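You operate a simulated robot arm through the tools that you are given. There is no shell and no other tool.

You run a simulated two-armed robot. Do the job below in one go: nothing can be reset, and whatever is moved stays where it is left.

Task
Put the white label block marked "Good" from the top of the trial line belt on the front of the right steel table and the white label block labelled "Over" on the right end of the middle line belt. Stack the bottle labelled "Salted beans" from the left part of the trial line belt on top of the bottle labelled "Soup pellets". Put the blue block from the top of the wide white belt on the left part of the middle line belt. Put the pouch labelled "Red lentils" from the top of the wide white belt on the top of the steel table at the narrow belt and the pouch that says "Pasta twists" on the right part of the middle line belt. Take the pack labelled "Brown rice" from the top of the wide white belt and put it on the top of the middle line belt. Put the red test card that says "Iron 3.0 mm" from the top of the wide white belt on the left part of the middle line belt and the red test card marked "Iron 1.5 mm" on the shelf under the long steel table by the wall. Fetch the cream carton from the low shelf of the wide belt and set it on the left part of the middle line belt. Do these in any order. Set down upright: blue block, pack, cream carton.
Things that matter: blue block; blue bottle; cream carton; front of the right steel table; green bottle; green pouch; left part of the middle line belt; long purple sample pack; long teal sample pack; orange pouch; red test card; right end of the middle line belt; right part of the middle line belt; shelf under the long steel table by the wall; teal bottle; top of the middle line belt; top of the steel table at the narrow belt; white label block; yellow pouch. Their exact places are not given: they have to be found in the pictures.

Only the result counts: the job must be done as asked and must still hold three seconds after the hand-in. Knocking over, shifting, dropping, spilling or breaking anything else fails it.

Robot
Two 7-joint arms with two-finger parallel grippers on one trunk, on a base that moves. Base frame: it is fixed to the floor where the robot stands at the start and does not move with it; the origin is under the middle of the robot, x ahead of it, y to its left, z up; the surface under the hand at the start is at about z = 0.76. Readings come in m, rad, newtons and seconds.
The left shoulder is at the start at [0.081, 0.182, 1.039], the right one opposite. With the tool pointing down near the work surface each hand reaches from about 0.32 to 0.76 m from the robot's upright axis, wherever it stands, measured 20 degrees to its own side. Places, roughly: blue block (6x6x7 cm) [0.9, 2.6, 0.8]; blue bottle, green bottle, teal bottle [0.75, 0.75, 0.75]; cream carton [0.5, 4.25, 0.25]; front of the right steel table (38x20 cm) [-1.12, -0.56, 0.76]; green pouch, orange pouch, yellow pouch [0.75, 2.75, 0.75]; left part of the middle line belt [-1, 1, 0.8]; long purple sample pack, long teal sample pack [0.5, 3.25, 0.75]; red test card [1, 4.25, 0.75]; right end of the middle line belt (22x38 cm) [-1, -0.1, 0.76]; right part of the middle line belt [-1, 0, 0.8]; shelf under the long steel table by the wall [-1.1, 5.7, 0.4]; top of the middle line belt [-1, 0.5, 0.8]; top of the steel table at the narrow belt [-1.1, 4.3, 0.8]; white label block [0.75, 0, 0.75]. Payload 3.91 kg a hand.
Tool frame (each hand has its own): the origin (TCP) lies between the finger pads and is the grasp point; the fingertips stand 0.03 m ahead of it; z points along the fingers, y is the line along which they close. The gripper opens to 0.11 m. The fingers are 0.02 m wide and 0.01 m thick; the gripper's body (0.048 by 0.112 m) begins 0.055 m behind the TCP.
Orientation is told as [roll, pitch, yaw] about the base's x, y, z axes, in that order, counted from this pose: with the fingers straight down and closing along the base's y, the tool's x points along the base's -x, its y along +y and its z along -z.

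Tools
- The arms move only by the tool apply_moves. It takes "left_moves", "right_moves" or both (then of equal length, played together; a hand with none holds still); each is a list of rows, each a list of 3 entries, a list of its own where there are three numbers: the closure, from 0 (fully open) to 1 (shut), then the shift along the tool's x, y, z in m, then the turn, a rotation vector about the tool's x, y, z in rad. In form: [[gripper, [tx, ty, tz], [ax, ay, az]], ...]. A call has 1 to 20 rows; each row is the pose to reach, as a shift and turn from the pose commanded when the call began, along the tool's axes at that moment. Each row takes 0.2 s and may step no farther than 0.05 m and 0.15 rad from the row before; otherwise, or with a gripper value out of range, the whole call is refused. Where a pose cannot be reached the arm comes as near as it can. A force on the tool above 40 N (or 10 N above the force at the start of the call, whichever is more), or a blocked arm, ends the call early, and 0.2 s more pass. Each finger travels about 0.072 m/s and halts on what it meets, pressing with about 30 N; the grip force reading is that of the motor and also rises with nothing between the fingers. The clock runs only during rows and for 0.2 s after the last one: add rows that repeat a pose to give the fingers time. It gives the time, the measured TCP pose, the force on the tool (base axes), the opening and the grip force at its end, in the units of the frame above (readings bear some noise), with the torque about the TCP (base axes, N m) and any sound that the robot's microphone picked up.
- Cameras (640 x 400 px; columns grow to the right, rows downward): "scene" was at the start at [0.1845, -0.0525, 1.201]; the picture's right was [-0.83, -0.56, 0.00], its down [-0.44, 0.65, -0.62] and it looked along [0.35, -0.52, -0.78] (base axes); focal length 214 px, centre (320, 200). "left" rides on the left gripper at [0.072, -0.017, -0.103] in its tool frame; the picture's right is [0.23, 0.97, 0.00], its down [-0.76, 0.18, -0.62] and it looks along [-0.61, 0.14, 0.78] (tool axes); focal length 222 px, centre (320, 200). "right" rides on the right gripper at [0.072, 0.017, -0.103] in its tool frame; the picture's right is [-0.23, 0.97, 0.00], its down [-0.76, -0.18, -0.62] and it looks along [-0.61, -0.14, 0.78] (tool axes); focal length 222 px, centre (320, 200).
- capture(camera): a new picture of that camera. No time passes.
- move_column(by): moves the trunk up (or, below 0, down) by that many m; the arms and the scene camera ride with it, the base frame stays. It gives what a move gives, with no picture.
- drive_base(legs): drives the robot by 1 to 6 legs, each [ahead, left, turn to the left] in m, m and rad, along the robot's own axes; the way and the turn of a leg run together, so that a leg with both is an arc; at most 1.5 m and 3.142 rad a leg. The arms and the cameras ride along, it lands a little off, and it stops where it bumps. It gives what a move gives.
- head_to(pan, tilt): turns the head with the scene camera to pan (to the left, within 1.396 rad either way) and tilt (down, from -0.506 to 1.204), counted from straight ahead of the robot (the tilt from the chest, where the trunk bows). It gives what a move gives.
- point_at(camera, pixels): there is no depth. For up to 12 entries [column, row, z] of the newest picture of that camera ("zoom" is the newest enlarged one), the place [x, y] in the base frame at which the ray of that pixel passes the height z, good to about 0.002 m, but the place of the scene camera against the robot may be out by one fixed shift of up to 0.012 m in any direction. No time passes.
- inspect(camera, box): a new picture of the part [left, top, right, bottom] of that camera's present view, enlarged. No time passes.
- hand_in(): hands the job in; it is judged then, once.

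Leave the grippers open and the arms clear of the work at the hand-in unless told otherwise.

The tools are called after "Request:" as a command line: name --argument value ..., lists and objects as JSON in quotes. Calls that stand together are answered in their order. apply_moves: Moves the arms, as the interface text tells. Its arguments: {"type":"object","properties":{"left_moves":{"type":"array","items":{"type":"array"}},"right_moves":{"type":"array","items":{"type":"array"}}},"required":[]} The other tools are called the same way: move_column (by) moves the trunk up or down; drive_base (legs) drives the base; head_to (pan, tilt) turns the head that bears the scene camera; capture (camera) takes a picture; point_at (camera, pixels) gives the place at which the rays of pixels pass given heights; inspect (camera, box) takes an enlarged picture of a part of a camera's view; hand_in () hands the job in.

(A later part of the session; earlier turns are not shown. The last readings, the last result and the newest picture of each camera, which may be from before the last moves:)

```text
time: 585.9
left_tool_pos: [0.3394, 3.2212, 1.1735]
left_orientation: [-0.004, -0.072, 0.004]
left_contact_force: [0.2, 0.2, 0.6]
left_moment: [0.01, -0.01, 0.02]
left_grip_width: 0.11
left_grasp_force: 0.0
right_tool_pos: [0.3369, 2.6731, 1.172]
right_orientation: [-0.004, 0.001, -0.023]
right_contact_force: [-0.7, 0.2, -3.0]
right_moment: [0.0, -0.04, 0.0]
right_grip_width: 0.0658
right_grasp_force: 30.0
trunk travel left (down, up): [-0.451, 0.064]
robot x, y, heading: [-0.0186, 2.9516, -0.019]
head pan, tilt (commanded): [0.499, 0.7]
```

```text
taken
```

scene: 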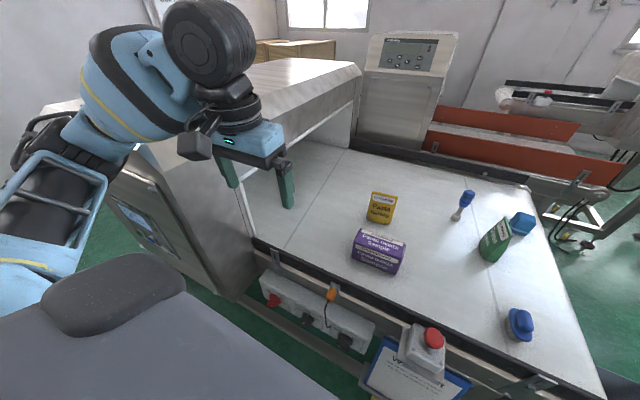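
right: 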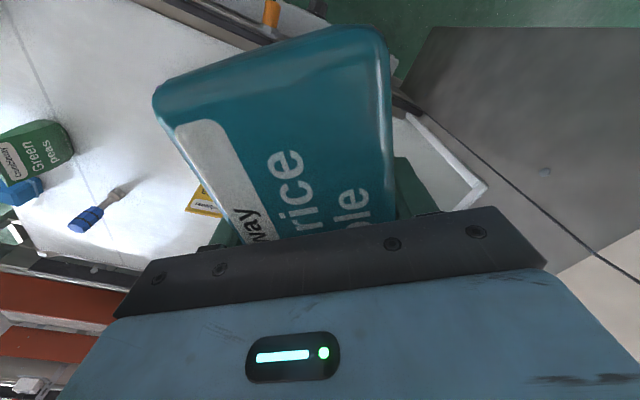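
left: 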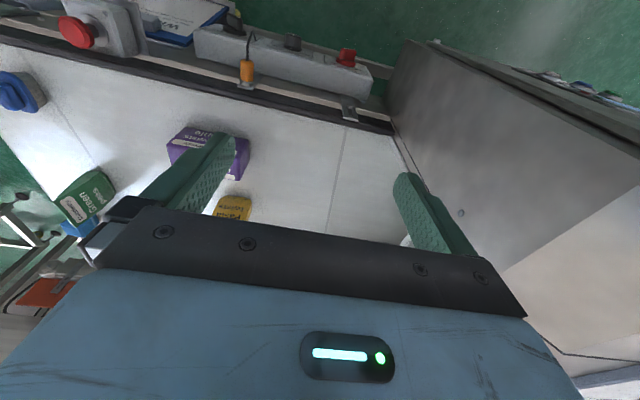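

The base was blocked at heading -0.02. I change the order: with the teal pack in the right hand I now fetch the blue block with the left hand from the belt's end, and come back for the yellow pouch later. I drive round the bin.

Request:
drive_base --legs '[[-0.14, 0, 0], [0, 0, -0.78], [0, 0, -0.77], [1.2, 0.0, 0]]'

Request:
move_column --by 0.06

Request:
drive_base --legs '[[0, 0, 0.78], [0, 0, 0.79]]'

Request:
head_to --pan 0.2 --tilt 0.6

Request:
capture --camera "scene"

```text
time: 597.1
left_tool_pos: [0.1471, 1.3794, 1.1709]
left_orientation: [-0.004, -0.065, -1.529]
left_contact_force: [0.3, -0.8, -0.2]
left_moment: [0.0, 0.0, 0.01]
left_grip_width: 0.1096
left_grasp_force: 0.0
right_tool_pos: [-0.3996, 1.3584, 1.166]
right_orientation: [0.001, 0.007, -1.55]
right_contact_force: [0.2, -0.7, -1.6]
right_moment: [0.01, 0.01, 0.04]
right_grip_width: 0.0656
right_grasp_force: 29.6
trunk travel left (down, up): [-0.451, 0.064]
robot x, y, heading: [-0.1332, 1.7375, -1.543]
head pan, tilt (commanded): [0.499, 0.7]
```

```text
time: 598.1
left_tool_pos: [0.1455, 1.3783, 1.2295]
left_orientation: [-0.004, -0.062, -1.528]
left_contact_force: [-0.2, -0.4, -0.9]
left_moment: [0.01, 0.0, -0.02]
left_grip_width: 0.11
left_grasp_force: 0.1
right_tool_pos: [-0.3988, 1.3564, 1.2259]
right_orientation: [0.0, 0.009, -1.551]
right_contact_force: [-0.3, -0.4, -2.7]
right_moment: [0.01, 0.03, 0.02]
right_grip_width: 0.066
right_grasp_force: 29.7
trunk travel left (down, up): [-0.511, 0.004]
robot x, y, heading: [-0.1348, 1.7357, -1.546]
head pan, tilt (commanded): [0.499, 0.7]
```

```text
time: 602.6
left_tool_pos: [0.2148, 2.0266, 1.2318]
left_orientation: [-0.004, -0.065, 0.068]
left_contact_force: [0.1, 0.3, 0.4]
left_moment: [0.01, -0.01, 0.02]
left_grip_width: 0.11
left_grasp_force: 0.1
right_tool_pos: [0.2495, 1.4826, 1.2275]
right_orientation: [0.0, 0.01, 0.045]
right_contact_force: [0.1, -0.2, -2.6]
right_moment: [-0.01, -0.01, 0.01]
right_grip_width: 0.0656
right_grasp_force: 29.6
trunk travel left (down, up): [-0.511, 0.004]
robot x, y, heading: [-0.1361, 1.7373, 0.051]
head pan, tilt (commanded): [0.499, 0.7]
```

```text
time: 603.4
left_tool_pos: [0.2148, 2.0264, 1.2314]
left_orientation: [-0.004, -0.063, 0.07]
left_contact_force: [-0.2, -0.2, -0.3]
left_moment: [0.02, -0.01, -0.01]
left_grip_width: 0.11
left_grasp_force: 0.2
right_tool_pos: [0.2499, 1.4818, 1.2271]
right_orientation: [0.0, 0.007, 0.046]
right_contact_force: [-0.6, 0.1, -1.6]
right_moment: [-0.03, 0.02, -0.04]
right_grip_width: 0.0661
right_grasp_force: 30.1
trunk travel left (down, up): [-0.511, 0.004]
robot x, y, heading: [-0.1354, 1.7363, 0.05]
head pan, tilt (commanded): [0.201, 0.6]
```

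```text
taken
```

scene: 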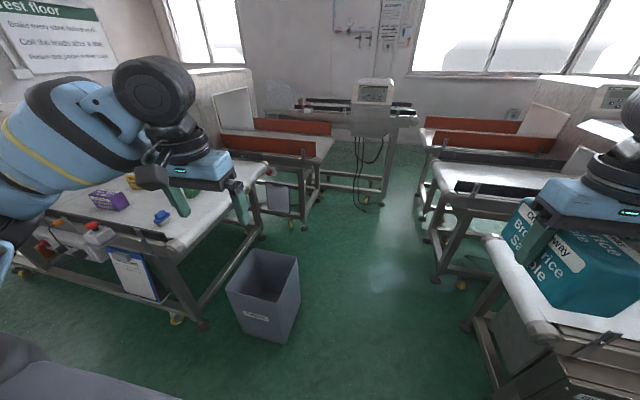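

I measure the bin and the free floor to its right.

Request:
point_at --camera "scene" --pixels '[[240, 332, 0.0], [285, 342, 0.0], [300, 300, 0.0], [226, 285, 0.3], [302, 228, 0.0], [270, 210, 0.0], [325, 190, 0.0], [365, 200, 0.0], [425, 240, 0.0], [463, 290, 0.0], [235, 238, 0.8], [258, 200, 0.8]]'

```text
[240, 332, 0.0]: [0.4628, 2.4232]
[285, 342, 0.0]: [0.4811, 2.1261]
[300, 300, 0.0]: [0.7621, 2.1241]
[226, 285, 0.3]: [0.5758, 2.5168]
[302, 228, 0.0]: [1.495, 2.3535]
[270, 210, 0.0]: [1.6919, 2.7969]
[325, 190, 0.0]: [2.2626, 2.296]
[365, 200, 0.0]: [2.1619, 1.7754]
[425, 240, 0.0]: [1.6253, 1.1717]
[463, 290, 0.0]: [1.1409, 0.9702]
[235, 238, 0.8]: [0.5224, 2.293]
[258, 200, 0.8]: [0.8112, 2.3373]
```

Request:
drive_base --legs '[[0.6, 0, -0.05], [0.6, 0, 0], [0, 0, 0.7], [0, 0, 0.67]]'

Request:
head_to --pan 0.2 --tilt 0.7

Request:
capture --camera "scene"

```text
time: 613.4
left_tool_pos: [0.8475, 2.1785, 1.2316]
left_orientation: [-0.002, -0.064, 1.417]
left_contact_force: [0.2, -0.3, -0.7]
left_moment: [0.0, 0.01, -0.02]
left_grip_width: 0.1102
left_grasp_force: 0.2
right_tool_pos: [1.3869, 2.0923, 1.2275]
right_orientation: [0.0, 0.009, 1.394]
right_contact_force: [-0.7, -0.3, -2.5]
right_moment: [-0.01, -0.02, -0.01]
right_grip_width: 0.066
right_grasp_force: 29.8
trunk travel left (down, up): [-0.511, 0.004]
robot x, y, heading: [1.0547, 1.773, 1.401]
head pan, tilt (commanded): [0.201, 0.6]
```

```text
time: 614.1
left_tool_pos: [0.8479, 2.1764, 1.2312]
left_orientation: [-0.004, -0.065, 1.416]
left_contact_force: [-0.1, -0.6, 0.4]
left_moment: [0.03, -0.01, -0.02]
left_grip_width: 0.1098
left_grasp_force: 0.0
right_tool_pos: [1.3873, 2.0914, 1.2273]
right_orientation: [0.0, 0.009, 1.394]
right_contact_force: [0.9, -0.3, -2.7]
right_moment: [-0.03, 0.0, -0.03]
right_grip_width: 0.0659
right_grasp_force: 30.3
trunk travel left (down, up): [-0.511, 0.004]
robot x, y, heading: [1.0515, 1.7719, 1.396]
head pan, tilt (commanded): [0.201, 0.7]
```

```text
taken
```

scene: 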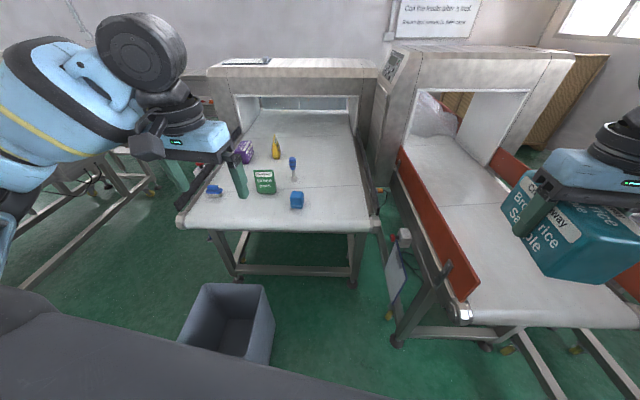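

Request:
point_at --camera "scene" --pixels '[[291, 206, 0.8], [303, 206, 0.8], [297, 192, 0.87], [186, 228, 0.8], [370, 228, 0.8], [398, 342, 0.0], [460, 318, 0.8], [272, 310, 0.4], [270, 360, 0.0], [265, 192, 0.8], [375, 250, 0.5], [390, 285, 0.5]]'

Request:
inspect --camera "scene" --box '[200, 130, 400, 260]'

```text
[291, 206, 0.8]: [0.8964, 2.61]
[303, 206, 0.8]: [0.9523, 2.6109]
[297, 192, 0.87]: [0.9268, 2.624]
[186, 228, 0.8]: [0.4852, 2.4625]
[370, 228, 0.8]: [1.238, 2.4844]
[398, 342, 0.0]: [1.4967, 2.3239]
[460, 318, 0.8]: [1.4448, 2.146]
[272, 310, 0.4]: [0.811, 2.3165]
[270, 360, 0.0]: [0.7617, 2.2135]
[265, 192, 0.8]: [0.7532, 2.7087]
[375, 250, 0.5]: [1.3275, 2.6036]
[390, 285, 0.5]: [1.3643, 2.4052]
```

```text
3.08 times, centred on (300, 195) of scene
```

zoom: 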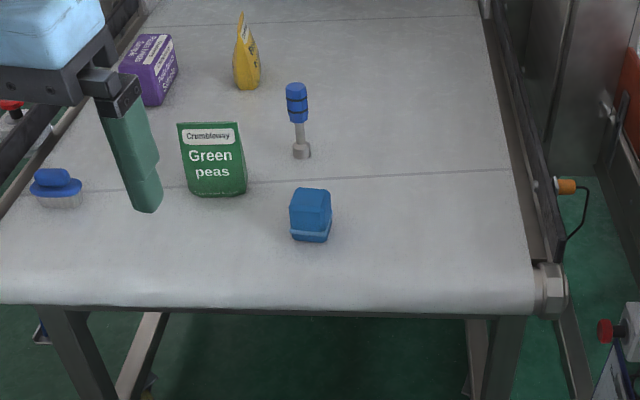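

The block is at ≈(0.935, 2.64). I drive ahead 0.26 m and lower the trunk a bit.

Request:
drive_base --legs '[[0.26, 0, 0]]'

Request:
move_column --by -0.1

Request:
capture --camera "left"

```text
time: 616.0
left_tool_pos: [0.8909, 2.4348, 1.2314]
left_orientation: [-0.004, -0.064, 1.417]
left_contact_force: [0.3, -0.3, -0.6]
left_moment: [-0.02, 0.01, 0.0]
left_grip_width: 0.1102
left_grasp_force: 0.1
right_tool_pos: [1.4316, 2.3479, 1.2268]
right_orientation: [-0.001, 0.005, 1.395]
right_contact_force: [0.2, -0.7, -2.9]
right_moment: [-0.02, 0.0, 0.03]
right_grip_width: 0.0658
right_grasp_force: 30.2
trunk travel left (down, up): [-0.511, 0.004]
robot x, y, heading: [1.0965, 2.0274, 1.403]
head pan, tilt (commanded): [0.201, 0.7]
```

```text
time: 617.3
left_tool_pos: [0.8916, 2.4347, 1.1317]
left_orientation: [-0.003, -0.065, 1.417]
left_contact_force: [0.3, -0.3, -0.3]
left_moment: [-0.01, 0.04, -0.04]
left_grip_width: 0.11
left_grasp_force: 0.0
right_tool_pos: [1.4311, 2.3478, 1.1277]
right_orientation: [0.0, 0.007, 1.396]
right_contact_force: [-0.9, 0.1, -1.9]
right_moment: [0.02, 0.0, -0.03]
right_grip_width: 0.0658
right_grasp_force: 29.4
trunk travel left (down, up): [-0.411, 0.104]
robot x, y, heading: [1.1007, 2.0335, 1.4]
head pan, tilt (commanded): [0.201, 0.7]
```

```text
taken
```

left: 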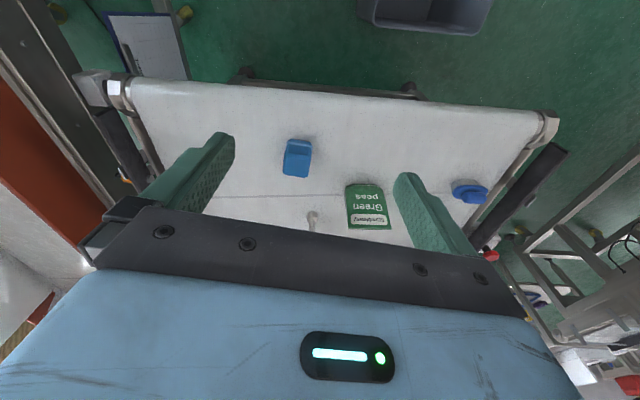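

The block is well in view. I measure it.

Request:
inspect --camera "left" --box '[260, 120, 350, 195]'

```text
5.33 times, centred on (305, 158) of left
```

zoom: 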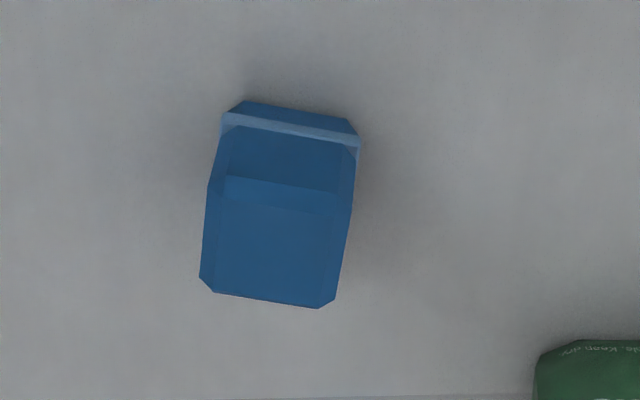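

Request:
point_at --camera "zoom" --pixels '[[212, 183, 0.87], [350, 203, 0.87], [333, 305, 0.87], [203, 285, 0.87], [232, 104, 0.8], [352, 122, 0.8]]'

```text
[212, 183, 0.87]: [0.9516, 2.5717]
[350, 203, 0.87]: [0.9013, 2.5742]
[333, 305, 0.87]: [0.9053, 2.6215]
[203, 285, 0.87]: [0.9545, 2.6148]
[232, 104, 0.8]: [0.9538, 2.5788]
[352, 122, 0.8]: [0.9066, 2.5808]
```

Block centre ≈(0.928, 2.598). I move the left hand above it, levelled and squared.

Request:
apply_moves --left_moves '[[0, [-0.032, -0.002, 0.032], [0, 0.02, -0.03]], [0, [-0.064, -0.004, 0.064], [0, 0.04, -0.06]], [0, [-0.096, -0.007, 0.096], [0, 0.065, -0.09]], [0, [-0.128, -0.009, 0.13], [0, 0.065, -0.113]], [0, [-0.1568, -0.011, 0.162], [0, 0.065, -0.113]], [0, [-0.1568, -0.011, 0.162], [0, 0.065, -0.113]]]'

Request:
capture --camera "left"

Request:
inspect --camera "left" --box '[240, 40, 400, 180]'

```text
time: 618.7
left_tool_pos: [0.927, 2.5959, 0.98]
left_orientation: [-0.007, 0.001, 1.531]
left_contact_force: [-0.6, -0.4, 0.3]
left_moment: [0.02, 0.01, 0.02]
left_grip_width: 0.11
left_grasp_force: 0.1
right_tool_pos: [1.4317, 2.3487, 1.1259]
right_orientation: [-0.001, 0.006, 1.396]
right_contact_force: [-0.7, -1.0, -2.2]
right_moment: [-0.01, 0.02, -0.01]
right_grip_width: 0.0659
right_grasp_force: 29.8
trunk travel left (down, up): [-0.411, 0.104]
robot x, y, heading: [1.0954, 2.0319, 1.402]
head pan, tilt (commanded): [0.201, 0.7]
```

```text
taken
```

left: 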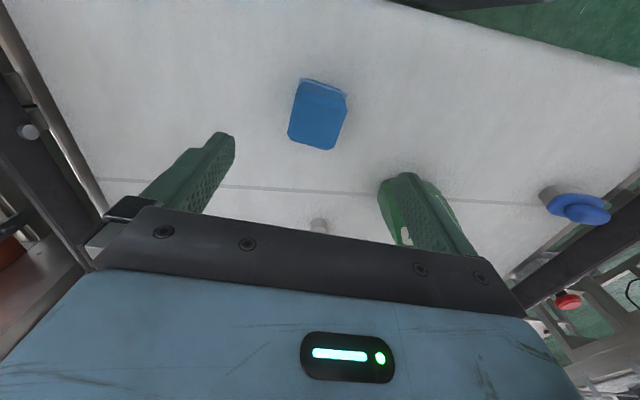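

```text
2.86 times, centred on (320, 110) of left
```

zoom: 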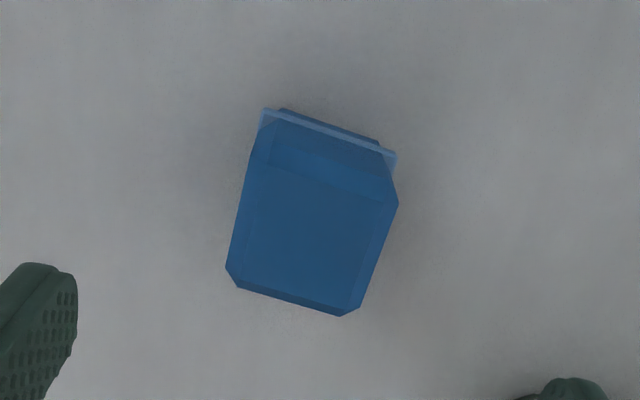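

Request:
point_at --camera "zoom" --pixels '[[252, 155, 0.86], [398, 203, 0.86], [350, 315, 0.87], [228, 272, 0.87], [265, 110, 0.815], [396, 155, 0.815]]'

```text
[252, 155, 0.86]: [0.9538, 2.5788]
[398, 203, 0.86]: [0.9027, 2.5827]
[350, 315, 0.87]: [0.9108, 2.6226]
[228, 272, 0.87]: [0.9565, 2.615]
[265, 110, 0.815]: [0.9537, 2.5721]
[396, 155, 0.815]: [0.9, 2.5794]
```

I align (turn -0.06, 4 mm) and go down to z≈0.857, then close.

Request:
apply_moves --left_moves '[[0, [-0.0042, -0.0038, 0.03], [0, 0, 0.06]], [0, [-0.0042, -0.0038, 0.07], [0, 0, 0.06]], [0, [-0.0042, -0.0038, 0.105], [0, 0, 0.06]], [0, [-0.0042, -0.0038, 0.123], [0, 0, 0.06]], [0, [-0.0042, -0.0038, 0.123], [0, 0, 0.06]], [0.3, [-0.0042, -0.0038, 0.123], [0, 0, 0.06]], [0.6, [-0.0042, -0.0038, 0.123], [0, 0, 0.06]], [0.7, [-0.0042, -0.0038, 0.123], [0, 0, 0.06]], [0.7, [-0.0042, -0.0038, 0.123], [0, 0, 0.06]]]'

Request:
capture --camera "left"

```text
time: 620.7
left_tool_pos: [0.9339, 2.6024, 0.8597]
left_orientation: [-0.007, 0.0, 1.471]
left_contact_force: [-0.4, 0.1, 0.4]
left_moment: [0.02, 0.0, -0.01]
left_grip_width: 0.0514
left_grasp_force: 30.4
right_tool_pos: [1.4297, 2.3495, 1.1281]
right_orientation: [0.0, 0.008, 1.396]
right_contact_force: [-0.4, -0.3, -2.3]
right_moment: [0.0, 0.02, 0.0]
right_grip_width: 0.0658
right_grasp_force: 30.4
trunk travel left (down, up): [-0.411, 0.104]
robot x, y, heading: [1.0985, 2.027, 1.399]
head pan, tilt (commanded): [0.201, 0.7]
```

```text
taken
```

left: 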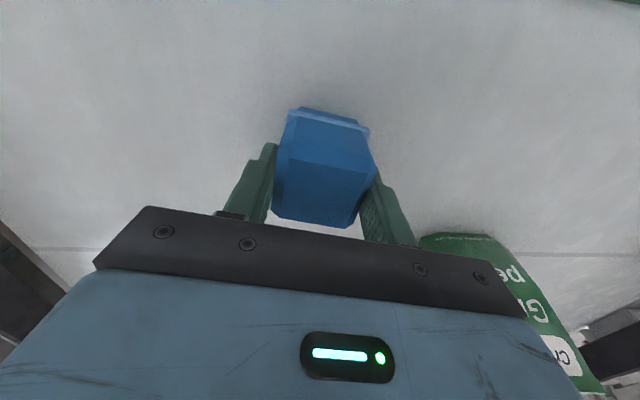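

Block gripped (0.0514). I lift it straight up and draw back.

Request:
apply_moves --left_moves '[[0.7, [0, 0, -0.025], [0, 0, 0]], [0.7, [0, 0, -0.065], [0, 0, 0]], [0.7, [0, 0, -0.11], [0, 0, 0]], [0.7, [0, 0, -0.155], [0, 0, 0]], [0.7, [0, 0, -0.2], [0, 0, 0]], [0.7, [0.02, 0, -0.24], [0, 0, 0]], [0.7, [0.06, 0, -0.26], [0, 0, 0.03]], [0.7, [0.1, 0, -0.27], [0, 0, 0.07]], [0.7, [0.14, 0, -0.27], [0, 0, 0.07]], [0.7, [0.17, 0, -0.27], [0, 0, 0.07]], [0.7, [0.17, 0, -0.27], [0, 0, 0.07]]]'

Request:
move_column --by 0.1

Request:
capture --camera "left"

Request:
capture --camera "scene"

```text
time: 623.1
left_tool_pos: [0.9117, 2.4333, 1.1286]
left_orientation: [-0.007, 0.002, 1.401]
left_contact_force: [-0.6, 0.3, 0.0]
left_moment: [-0.03, 0.0, 0.04]
left_grip_width: 0.0515
left_grasp_force: 29.6
right_tool_pos: [1.4306, 2.3485, 1.127]
right_orientation: [0.0, 0.009, 1.396]
right_contact_force: [0.6, -0.7, -2.3]
right_moment: [-0.01, -0.04, 0.01]
right_grip_width: 0.0657
right_grasp_force: 30.2
trunk travel left (down, up): [-0.411, 0.104]
robot x, y, heading: [1.0982, 2.0272, 1.402]
head pan, tilt (commanded): [0.201, 0.7]
```

```text
time: 624.4
left_tool_pos: [0.9145, 2.4336, 1.2256]
left_orientation: [-0.006, 0.001, 1.4]
left_contact_force: [0.3, 0.0, -0.5]
left_moment: [0.02, 0.02, -0.02]
left_grip_width: 0.0512
left_grasp_force: 29.9
right_tool_pos: [1.4314, 2.3501, 1.2253]
right_orientation: [0.001, 0.011, 1.396]
right_contact_force: [0.2, -0.3, -3.2]
right_moment: [0.0, -0.07, 0.0]
right_grip_width: 0.0657
right_grasp_force: 29.8
trunk travel left (down, up): [-0.511, 0.004]
robot x, y, heading: [1.0973, 2.0293, 1.399]
head pan, tilt (commanded): [0.201, 0.7]
```

```text
taken
```

left: 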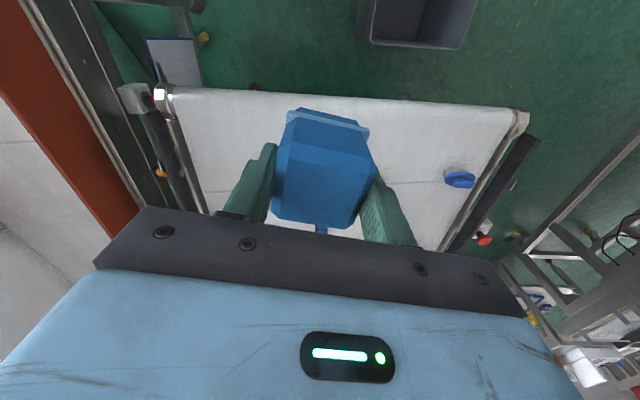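

```text
taken
```

scene: 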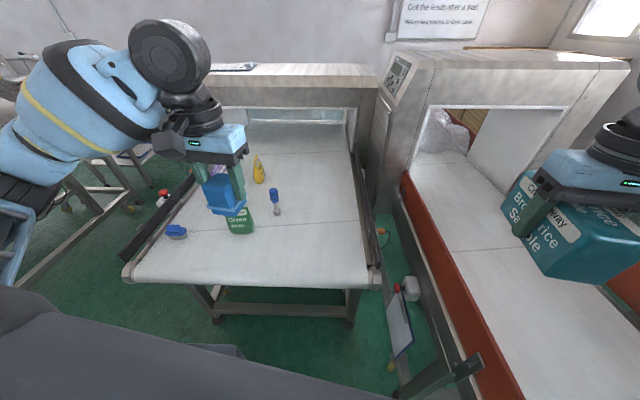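

Block and pack are held; the green pouch still stands. I drive round to the middle line's left part.

Request:
drive_base --legs '[[-0.28, 0, 0], [0, 0, 0.87], [0, 0, 0.87], [0.6, 0, 0], [0.6, 0, 0]]'

Request:
head_to --pan 0.3 --tilt 0.6

Request:
capture --camera "scene"

```text
time: 636.9
left_tool_pos: [-0.4791, 1.4208, 1.227]
left_orientation: [-0.007, 0.002, -3.087]
left_contact_force: [0.4, 0.2, -0.3]
left_moment: [-0.02, 0.0, -0.03]
left_grip_width: 0.051
left_grasp_force: 29.8
right_tool_pos: [-0.5131, 1.9428, 1.2269]
right_orientation: [-0.001, 0.008, -3.09]
right_contact_force: [-0.5, -0.3, -2.1]
right_moment: [0.01, 0.0, 0.02]
right_grip_width: 0.0657
right_grasp_force: 30.2
trunk travel left (down, up): [-0.511, 0.004]
robot x, y, heading: [-0.1267, 1.6901, -3.089]
head pan, tilt (commanded): [0.201, 0.7]
```

```text
time: 637.6
left_tool_pos: [-0.4789, 1.4219, 1.2266]
left_orientation: [-0.008, 0.0, -3.086]
left_contact_force: [0.3, 0.4, 0.3]
left_moment: [0.01, -0.01, -0.02]
left_grip_width: 0.0512
left_grasp_force: 30.0
right_tool_pos: [-0.5135, 1.9431, 1.2275]
right_orientation: [0.0, 0.009, -3.09]
right_contact_force: [-0.5, 0.0, -2.5]
right_moment: [-0.02, -0.01, -0.02]
right_grip_width: 0.0659
right_grasp_force: 30.4
trunk travel left (down, up): [-0.511, 0.004]
robot x, y, heading: [-0.1288, 1.6887, -3.088]
head pan, tilt (commanded): [0.3, 0.6]
```

```text
taken
```

scene: 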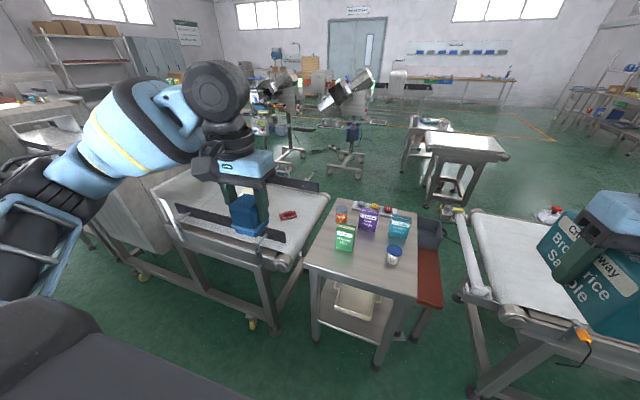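

Request:
drive_base --legs '[[0, 0.33, -0.05], [0.22, 0, 0]]'

Request:
move_column --by -0.1

Request:
capture --camera "scene"

Request:
capture --camera "left"

```text
time: 642.3
left_tool_pos: [-0.6976, 1.1134, 1.2267]
left_orientation: [-0.007, -0.001, -3.138]
left_contact_force: [-0.2, -0.1, -0.1]
left_moment: [0.02, 0.04, -0.01]
left_grip_width: 0.0511
left_grasp_force: 30.1
right_tool_pos: [-0.7061, 1.6372, 1.2276]
right_orientation: [-0.001, 0.008, -3.142]
right_contact_force: [0.0, -0.4, -3.3]
right_moment: [0.0, -0.05, -0.04]
right_grip_width: 0.0657
right_grasp_force: 29.9
trunk travel left (down, up): [-0.511, 0.004]
robot x, y, heading: [-0.3311, 1.3647, -3.137]
head pan, tilt (commanded): [0.3, 0.6]
```

```text
time: 643.6
left_tool_pos: [-0.6978, 1.1134, 1.1277]
left_orientation: [-0.007, -0.002, -3.137]
left_contact_force: [0.2, 1.0, -0.9]
left_moment: [0.0, -0.01, 0.01]
left_grip_width: 0.0512
left_grasp_force: 30.4
right_tool_pos: [-0.7058, 1.6366, 1.129]
right_orientation: [-0.001, 0.006, -3.142]
right_contact_force: [0.6, 0.3, -3.0]
right_moment: [-0.04, -0.04, 0.0]
right_grip_width: 0.0658
right_grasp_force: 29.6
trunk travel left (down, up): [-0.411, 0.104]
robot x, y, heading: [-0.3349, 1.3655, -3.137]
head pan, tilt (commanded): [0.3, 0.6]
```

```text
taken
```

scene: 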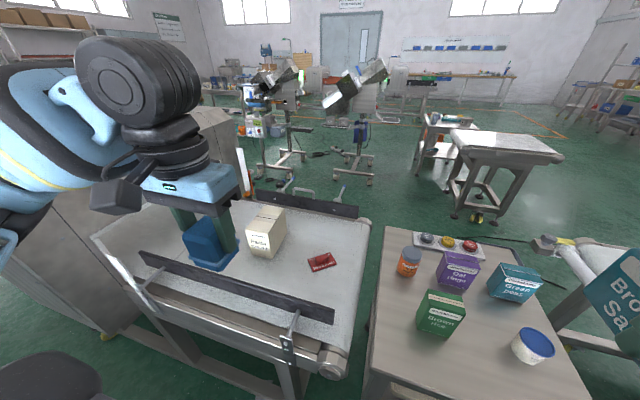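

```text
taken
```

left: 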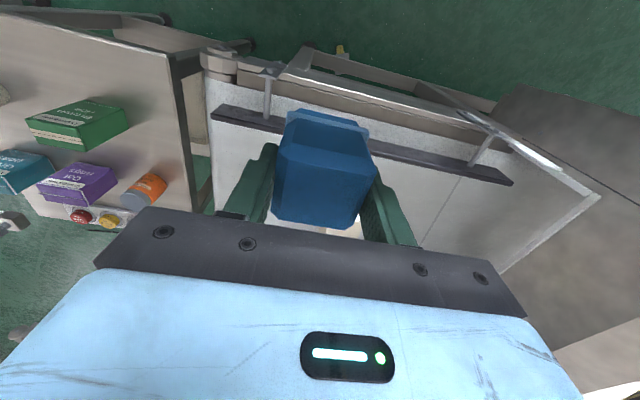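

I measure carton and card on the belt for the block's spot.

Request:
inspect --camera "scene" --box '[170, 180, 390, 340]'

```text
2.50 times, centred on (280, 260) of scene
```

zoom: 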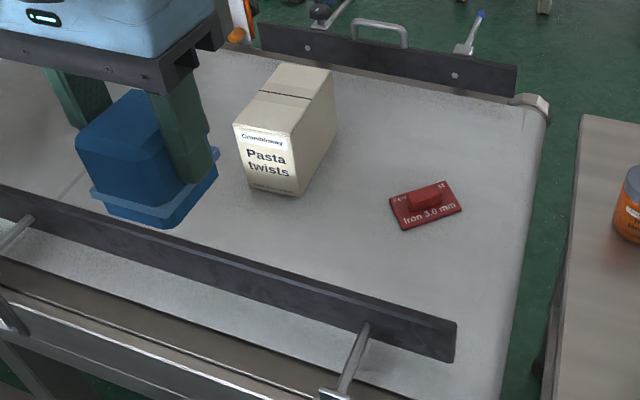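

Request:
point_at --camera "zoom" --pixels '[[250, 187, 0.757], [297, 196, 0.757], [337, 130, 0.757], [390, 193, 0.762], [450, 182, 0.762], [463, 211, 0.762], [401, 229, 0.762], [452, 360, 0.76], [452, 325, 0.85], [515, 92, 0.76], [200, 235, 0.76]]'

```text
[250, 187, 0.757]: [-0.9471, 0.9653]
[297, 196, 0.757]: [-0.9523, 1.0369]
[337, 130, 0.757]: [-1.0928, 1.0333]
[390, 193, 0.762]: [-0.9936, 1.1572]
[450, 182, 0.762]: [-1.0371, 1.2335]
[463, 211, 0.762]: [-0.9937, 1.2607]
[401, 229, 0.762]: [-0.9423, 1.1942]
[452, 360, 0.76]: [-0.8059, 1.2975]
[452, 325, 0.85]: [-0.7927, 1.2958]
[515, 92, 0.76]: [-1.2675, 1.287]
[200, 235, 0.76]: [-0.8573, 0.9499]
```

I'll set the block at about (-0.875, 1.11), clear of carton, card and rail. I move over and lower to z≈0.85.

Request:
apply_moves --left_moves '[[0.7, [-0.04, 0.001, 0.01], [0, 0, 0]], [0.7, [-0.08, 0.002, 0.03], [0, 0, 0]], [0.7, [-0.12, 0.003, 0.055], [0, 0, 0]], [0.7, [-0.155, 0.003, 0.085], [0, 0, 0]], [0.7, [-0.177, 0.0034, 0.125], [0, 0, 0]], [0.7, [-0.177, 0.0034, 0.17], [0, 0, 0]], [0.7, [-0.177, 0.0034, 0.215], [0, 0, 0]], [0.7, [-0.177, 0.0034, 0.25], [0, 0, 0]], [0.7, [-0.177, 0.0034, 0.278], [0, 0, 0]], [0.7, [-0.177, 0.0034, 0.278], [0, 0, 0]]]'

Request:
capture --camera "left"

Request:
capture --camera "scene"

```text
time: 645.8
left_tool_pos: [-0.8753, 1.1143, 0.8474]
left_orientation: [-0.008, 0.0, -3.136]
left_contact_force: [0.2, -0.1, -0.1]
left_moment: [0.02, 0.02, -0.02]
left_grip_width: 0.0515
left_grasp_force: 29.7
right_tool_pos: [-0.7047, 1.6375, 1.1275]
right_orientation: [-0.001, 0.007, -3.141]
right_contact_force: [1.2, 0.2, -2.2]
right_moment: [0.0, 0.0, -0.01]
right_grip_width: 0.0659
right_grasp_force: 30.0
trunk travel left (down, up): [-0.411, 0.104]
robot x, y, heading: [-0.3352, 1.368, -3.133]
head pan, tilt (commanded): [0.3, 0.6]
```

```text
taken
```

left: 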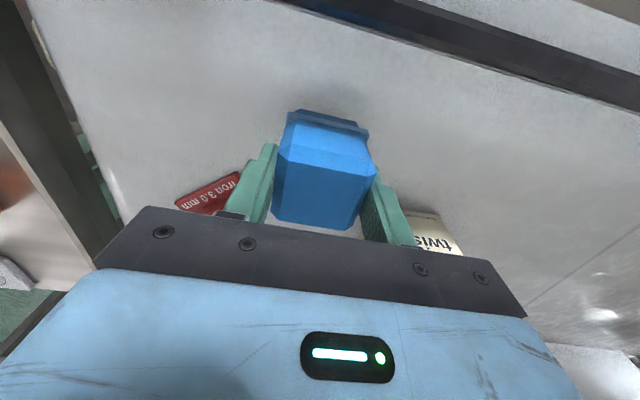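

```text
taken
```

scene: 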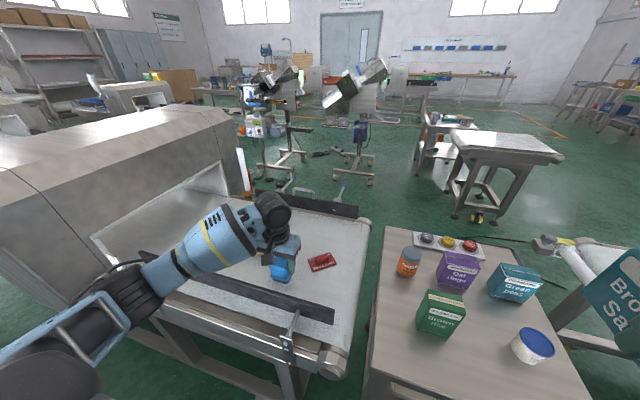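

Request:
apply_moves --left_moves '[[0.7, [0, 0, 0.012], [0, 0, 0]], [0.7, [0, 0, 0.022], [0, 0, 0]], [0.7, [0, 0, 0.026], [0, 0, 0]], [0.7, [0, 0, 0.029], [0, 0, 0]]]'

```text
time: 646.8
left_tool_pos: [-0.8752, 1.1122, 0.8192]
left_orientation: [-0.007, -0.001, -3.135]
left_contact_force: [-0.4, 0.0, -2.1]
left_moment: [0.01, 0.0, -0.01]
left_grip_width: 0.051
left_grasp_force: 30.3
right_tool_pos: [-0.706, 1.6381, 1.1267]
right_orientation: [0.002, 0.009, -3.143]
right_contact_force: [-0.7, -0.2, -2.9]
right_moment: [-0.02, -0.03, 0.02]
right_grip_width: 0.0658
right_grasp_force: 30.2
trunk travel left (down, up): [-0.411, 0.104]
robot x, y, heading: [-0.3338, 1.366, -3.133]
head pan, tilt (commanded): [0.3, 0.6]
```

Request:
apply_moves --left_moves '[[0.7, [0, 0, 0.002], [0, 0, 0]], [0.7, [0, 0, 0.004], [0, 0, 0]]]'

```text
time: 647.4
left_tool_pos: [-0.8754, 1.1129, 0.8179]
left_orientation: [-0.006, -0.003, -3.138]
left_contact_force: [2.8, 0.4, 11.0]
left_moment: [-0.32, -0.34, 0.09]
left_grip_width: 0.0512
left_grasp_force: 29.9
right_tool_pos: [-0.7054, 1.6373, 1.1289]
right_orientation: [0.0, 0.006, -3.14]
right_contact_force: [-0.3, -0.1, -3.2]
right_moment: [0.0, 0.01, 0.0]
right_grip_width: 0.0654
right_grasp_force: 30.2
trunk travel left (down, up): [-0.411, 0.104]
robot x, y, heading: [-0.3336, 1.3631, -3.139]
head pan, tilt (commanded): [0.3, 0.6]
```

Contact (11 N). I ease 1.5 mm, open and rise.

Request:
apply_moves --left_moves '[[0.7, [0, 0, -0.0015], [0, 0, 0]], [0.45, [0, 0, -0.0015], [0, 0, 0]], [0.3, [0, 0, -0.0015], [0, 0, 0]], [0.3, [0, 0, -0.0015], [0, 0, 0]], [0.3, [0, 0, -0.035], [0, 0, 0]], [0.3, [0, 0, -0.08], [0, 0, 0]], [0.3, [0, 0, -0.125], [0, 0, 0]], [0.2, [0.01, 0, -0.17], [0, 0, 0]], [0, [0.03, 0, -0.21], [0, 0, 0]], [0, [0.06, 0, -0.24], [0, 0, 0]], [0, [0.1, 0, -0.26], [0, 0, 0]], [0, [0.14, 0, -0.28], [0, 0, 0]], [0, [0.17, 0, -0.3], [0, 0, 0]]]'

Request:
capture --camera "scene"

Request:
inspect --camera "scene" --box '[170, 180, 390, 340]'

```text
time: 650.2
left_tool_pos: [-0.7059, 1.1078, 1.119]
left_orientation: [-0.007, 0.001, -3.136]
left_contact_force: [0.6, -0.3, -0.2]
left_moment: [-0.01, 0.0, -0.02]
left_grip_width: 0.11
left_grasp_force: 0.0
right_tool_pos: [-0.7055, 1.6374, 1.1271]
right_orientation: [0.001, 0.006, -3.141]
right_contact_force: [0.6, 0.1, -2.3]
right_moment: [0.02, 0.01, -0.03]
right_grip_width: 0.0658
right_grasp_force: 29.9
trunk travel left (down, up): [-0.411, 0.104]
robot x, y, heading: [-0.3337, 1.3668, -3.135]
head pan, tilt (commanded): [0.3, 0.6]
```

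```text
taken
```

scene: 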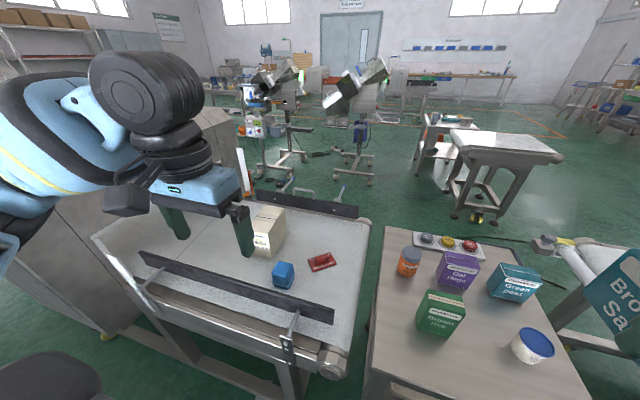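

```text
2.50 times, centred on (280, 260) of scene
```

zoom: 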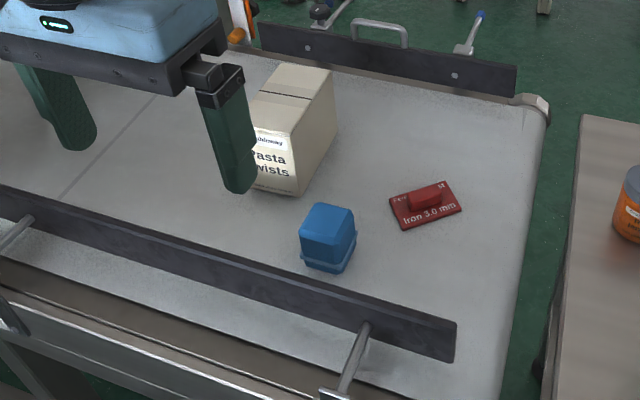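

The blue block stands upright. Now the teal pack: trunk up, base to about (-0.40, 1.15), heading -2.3.

Request:
move_column --by 0.1

Request:
drive_base --legs '[[0, 0.21, 0], [0, 0, 0.42], [0, 0, 0.42]]'

Request:
head_to --pan -0.3 --tilt 0.8

Request:
capture --camera "scene"

Request:
capture --camera "right"

```text
time: 651.5
left_tool_pos: [-0.7059, 1.1102, 1.2153]
left_orientation: [-0.008, 0.003, -3.138]
left_contact_force: [0.1, 0.4, -0.3]
left_moment: [-0.01, 0.02, 0.01]
left_grip_width: 0.1102
left_grasp_force: 0.1
right_tool_pos: [-0.7056, 1.6388, 1.2257]
right_orientation: [0.0, 0.011, 3.141]
right_contact_force: [-0.4, -0.5, -2.7]
right_moment: [0.01, -0.04, 0.01]
right_grip_width: 0.0659
right_grasp_force: 30.2
trunk travel left (down, up): [-0.511, 0.004]
robot x, y, heading: [-0.3327, 1.3641, -3.135]
head pan, tilt (commanded): [0.3, 0.6]
```

```text
time: 656.5
left_tool_pos: [-0.3932, 0.7078, 1.2163]
left_orientation: [-0.005, 0.0, -2.302]
left_contact_force: [-0.2, -1.2, -0.2]
left_moment: [-0.01, -0.03, -0.01]
left_grip_width: 0.1102
left_grasp_force: 0.0
right_tool_pos: [-0.7841, 1.0622, 1.2272]
right_orientation: [0.0, 0.006, -2.307]
right_contact_force: [0.1, 0.5, -2.7]
right_moment: [0.0, -0.05, -0.04]
right_grip_width: 0.0658
right_grasp_force: 30.4
trunk travel left (down, up): [-0.511, 0.004]
robot x, y, heading: [-0.333, 1.1547, -2.3]
head pan, tilt (commanded): [0.3, 0.6]
```

```text
time: 657.5
left_tool_pos: [-0.3935, 0.7073, 1.2151]
left_orientation: [-0.006, 0.001, -2.303]
left_contact_force: [-0.6, 0.1, 0.2]
left_moment: [0.03, -0.02, 0.0]
left_grip_width: 0.1102
left_grasp_force: 0.0
right_tool_pos: [-0.7834, 1.0611, 1.2276]
right_orientation: [0.0, 0.008, -2.307]
right_contact_force: [0.4, -0.6, -2.1]
right_moment: [0.0, 0.03, -0.01]
right_grip_width: 0.0659
right_grasp_force: 29.8
trunk travel left (down, up): [-0.511, 0.004]
robot x, y, heading: [-0.3347, 1.156, -2.299]
head pan, tilt (commanded): [-0.3, 0.799]
```

```text
taken
```

scene: 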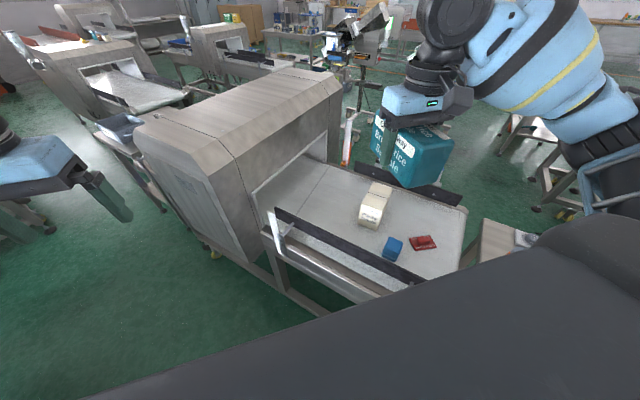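

```text
taken
```

right: 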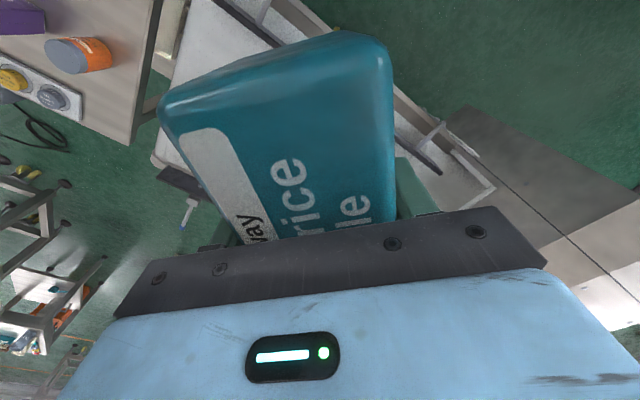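

There is more room south of the carton (y≈0.85). I shift the base to (-0.335, 0.95) for that.

Request:
drive_base --legs '[[0.145, 0.135, 0]]'

Request:
capture --camera "scene"

Request:
point_at --camera "scene" --pixels '[[320, 240, 0.76], [250, 200, 0.76], [300, 160, 0.76]]'

```text
time: 659.3
left_tool_pos: [-0.3924, 0.512, 1.2166]
left_orientation: [-0.007, -0.001, -2.306]
left_contact_force: [0.2, -0.3, -0.8]
left_moment: [-0.01, -0.01, 0.03]
left_grip_width: 0.11
left_grasp_force: 0.1
right_tool_pos: [-0.7808, 0.8653, 1.228]
right_orientation: [-0.001, 0.008, -2.31]
right_contact_force: [-0.1, -0.8, -2.7]
right_moment: [0.0, -0.02, -0.01]
right_grip_width: 0.0659
right_grasp_force: 29.8
trunk travel left (down, up): [-0.511, 0.004]
robot x, y, heading: [-0.3279, 0.9581, -2.306]
head pan, tilt (commanded): [-0.3, 0.799]
```

```text
taken
```

scene: 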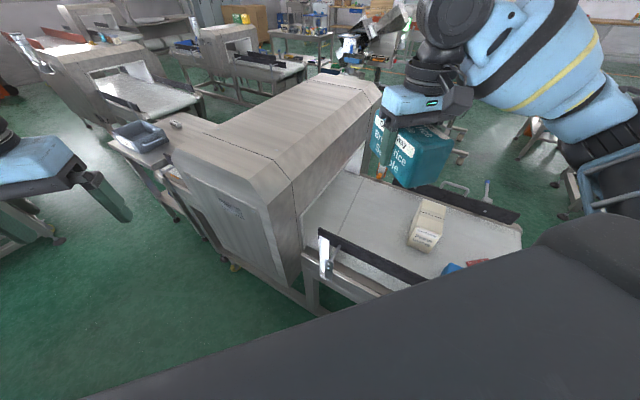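

```text
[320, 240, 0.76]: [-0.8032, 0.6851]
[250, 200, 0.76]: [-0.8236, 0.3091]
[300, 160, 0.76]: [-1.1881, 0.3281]
```

I carry the pack over the belt to (-1.0, 0.85), turning it lengthwise along x.

Request:
apply_moves --right_moves '[[0.65, [-0.02, -0.019, 0.02], [0, 0, 0.11]], [0.65, [-0.04, -0.038, 0.04], [0, 0, 0.22]], [0.65, [-0.06, -0.057, 0.06], [0, 0, 0.33]], [0.65, [-0.08, -0.076, 0.085], [0, 0, 0.44]], [0.65, [-0.1, -0.095, 0.11], [0, 0, 0.55]], [0.65, [-0.12, -0.114, 0.14], [0, 0, 0.66]], [0.65, [-0.14, -0.133, 0.175], [0, 0, 0.77]], [0.65, [-0.1586, -0.1517, 0.21], [0, 0, 0.83]], [0.65, [-0.1586, -0.1517, 0.255], [0, 0, 0.83]], [0.65, [-0.1586, -0.1517, 0.298], [0, 0, 0.83]], [0.65, [-0.1586, -0.1517, 0.298], [0, 0, 0.83]]]'

Request:
capture --camera "right"

Request:
capture --camera "scene"

```text
time: 661.7
left_tool_pos: [-0.3926, 0.5114, 1.2157]
left_orientation: [-0.007, 0.0, -2.304]
left_contact_force: [0.0, 0.3, -0.2]
left_moment: [-0.02, 0.01, -0.04]
left_grip_width: 0.1099
left_grasp_force: 0.0
right_tool_pos: [-0.9994, 0.852, 0.9278]
right_orientation: [-0.006, 0.005, -3.14]
right_contact_force: [-0.6, -0.6, -2.2]
right_moment: [-0.02, -0.01, 0.05]
right_grip_width: 0.0657
right_grasp_force: 30.2
trunk travel left (down, up): [-0.511, 0.004]
robot x, y, heading: [-0.3279, 0.9565, -2.306]
head pan, tilt (commanded): [-0.3, 0.799]
```

```text
taken
```

right: 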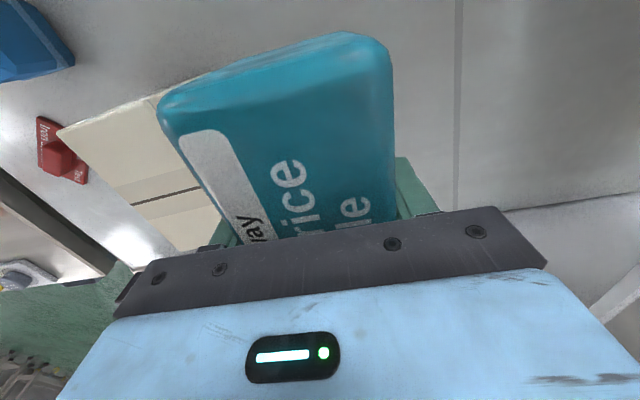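

```text
taken
```

scene: 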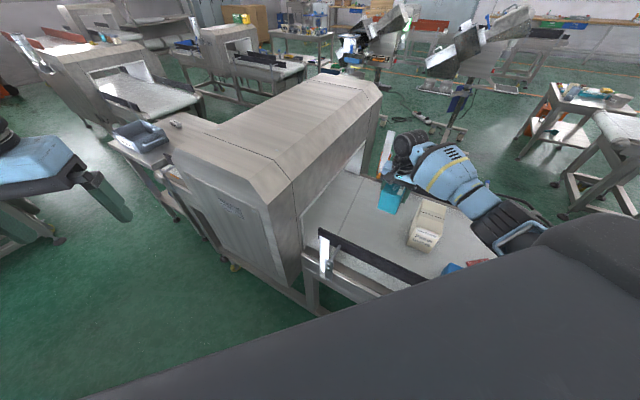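

The carton is close on the left; I shift 1.5 cm away from it and lower.

Request:
apply_moves --right_moves '[[0.65, [0, 0.015, 0.02], [0, 0, 0]], [0.65, [0, 0.015, 0.06], [0, 0, 0]], [0.65, [0, 0.015, 0.1], [0, 0, 0]], [0.65, [0, 0.015, 0.12], [0, 0, 0]], [0.65, [0, 0.015, 0.125], [0, 0, 0]]]'

Request:
capture --camera "right"

```text
time: 662.9
left_tool_pos: [-0.3927, 0.5125, 1.2172]
left_orientation: [-0.008, 0.0, -2.305]
left_contact_force: [-0.3, -0.5, 0.4]
left_moment: [-0.01, 0.02, 0.02]
left_grip_width: 0.1098
left_grasp_force: 0.0
right_tool_pos: [-0.9986, 0.8393, 0.805]
right_orientation: [-0.005, 0.004, -3.139]
right_contact_force: [0.5, 0.3, -2.9]
right_moment: [0.01, -0.01, -0.04]
right_grip_width: 0.0656
right_grasp_force: 29.8
trunk travel left (down, up): [-0.511, 0.004]
robot x, y, heading: [-0.3322, 0.9587, -2.304]
head pan, tilt (commanded): [-0.3, 0.799]
```

```text
taken
```

right: 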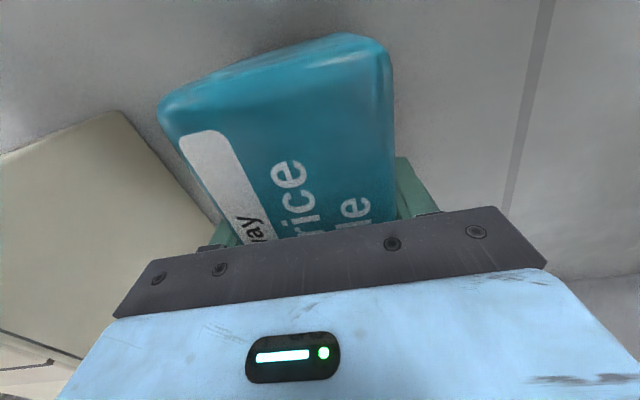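

Request:
point_at --camera "right" --pixels '[[118, 112, 0.868], [165, 165, 0.868], [205, 210, 0.868], [5, 150, 0.868]]'

```text
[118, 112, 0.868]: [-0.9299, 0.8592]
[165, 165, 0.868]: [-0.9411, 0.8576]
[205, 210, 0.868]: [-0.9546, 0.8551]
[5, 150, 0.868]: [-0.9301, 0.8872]
```

Request:
point_at --camera "right" --pixels '[[118, 112, 0.757], [165, 165, 0.757], [205, 210, 0.757], [5, 150, 0.868]]'

```text
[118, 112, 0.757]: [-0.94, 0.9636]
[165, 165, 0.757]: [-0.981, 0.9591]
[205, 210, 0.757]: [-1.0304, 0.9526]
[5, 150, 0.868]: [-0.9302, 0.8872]
```

The carton's face is at y≈0.955, 7 cm from the finger. I lower to contact.

Request:
apply_moves --right_moves '[[0.65, [0, 0, 0.003], [0, 0, 0]], [0.65, [0, 0, 0.006], [0, 0, 0]], [0.65, [0, 0, 0.009], [0, 0, 0]]]'

```text
time: 663.7
left_tool_pos: [-0.3902, 0.512, 1.2169]
left_orientation: [-0.007, -0.003, -2.306]
left_contact_force: [0.2, -0.3, 0.0]
left_moment: [0.03, 0.02, 0.02]
left_grip_width: 0.1101
left_grasp_force: 0.0
right_tool_pos: [-1.0, 0.8396, 0.7986]
right_orientation: [-0.002, 0.002, -3.14]
right_contact_force: [0.1, 4.5, 13.8]
right_moment: [-0.31, -1.11, 0.28]
right_grip_width: 0.0657
right_grasp_force: 29.8
trunk travel left (down, up): [-0.511, 0.004]
robot x, y, heading: [-0.3278, 0.9595, -2.298]
head pan, tilt (commanded): [-0.3, 0.799]
```

Contact. I ease up 2 mm, open and rise.

Request:
apply_moves --right_moves '[[0.65, [0, 0, -0.002], [0, 0, 0]], [0.4, [0, 0, -0.002], [0, 0, 0]], [0.25, [0, 0, -0.002], [0, 0, 0]], [0.2, [0, 0, -0.002], [0, 0, 0]], [0.2, [0, 0, -0.002], [0, 0, 0]], [0.2, [0, 0, -0.04], [0, 0, 0]], [0.2, [0, 0, -0.085], [0, 0, 0]], [0.2, [0, 0, -0.13], [0, 0, 0]], [0.2, [0, 0, -0.175], [0, 0, 0]], [0.1, [0.02, 0, -0.215], [0, 0, -0.1]], [0, [0.05, 0, -0.25], [0, 0, -0.22]], [0, [0.09, 0, -0.275], [0, 0, -0.35]], [0, [0.13, 0, -0.3], [0, 0, -0.48]], [0, [0.17, 0, -0.32], [0, 0, -0.6]], [0, [0.2, -0.01, -0.34], [0, 0, -0.72]], [0, [0.22, -0.02, -0.37], [0, 0, -0.83]]]'

Request:
capture --camera "scene"

Request:
inspect --camera "scene" --box '[290, 150, 540, 310]'

```text
time: 667.1
left_tool_pos: [-0.3905, 0.5118, 1.216]
left_orientation: [-0.007, -0.002, -2.306]
left_contact_force: [0.0, 0.3, -0.7]
left_moment: [0.02, 0.02, -0.02]
left_grip_width: 0.1098
left_grasp_force: 0.1
right_tool_pos: [-0.781, 0.8567, 1.1682]
right_orientation: [0.002, 0.009, -2.305]
right_contact_force: [-0.4, -0.3, -0.8]
right_moment: [-0.02, 0.01, -0.04]
right_grip_width: 0.1098
right_grasp_force: 0.0
trunk travel left (down, up): [-0.511, 0.004]
robot x, y, heading: [-0.3316, 0.9569, -2.305]
head pan, tilt (commanded): [-0.3, 0.799]
```

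```text
taken
```

scene: 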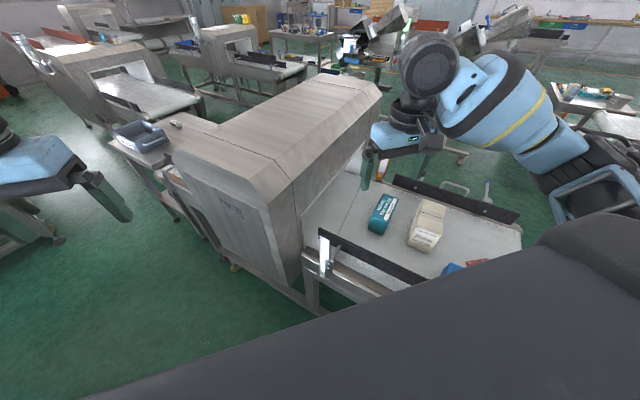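

```text
2.50 times, centred on (415, 230) of scene
```

zoom: 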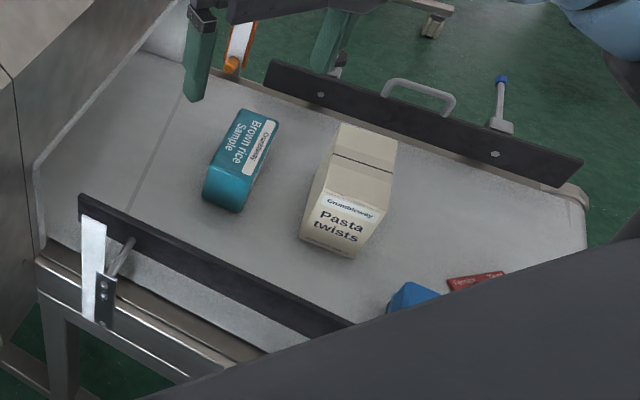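

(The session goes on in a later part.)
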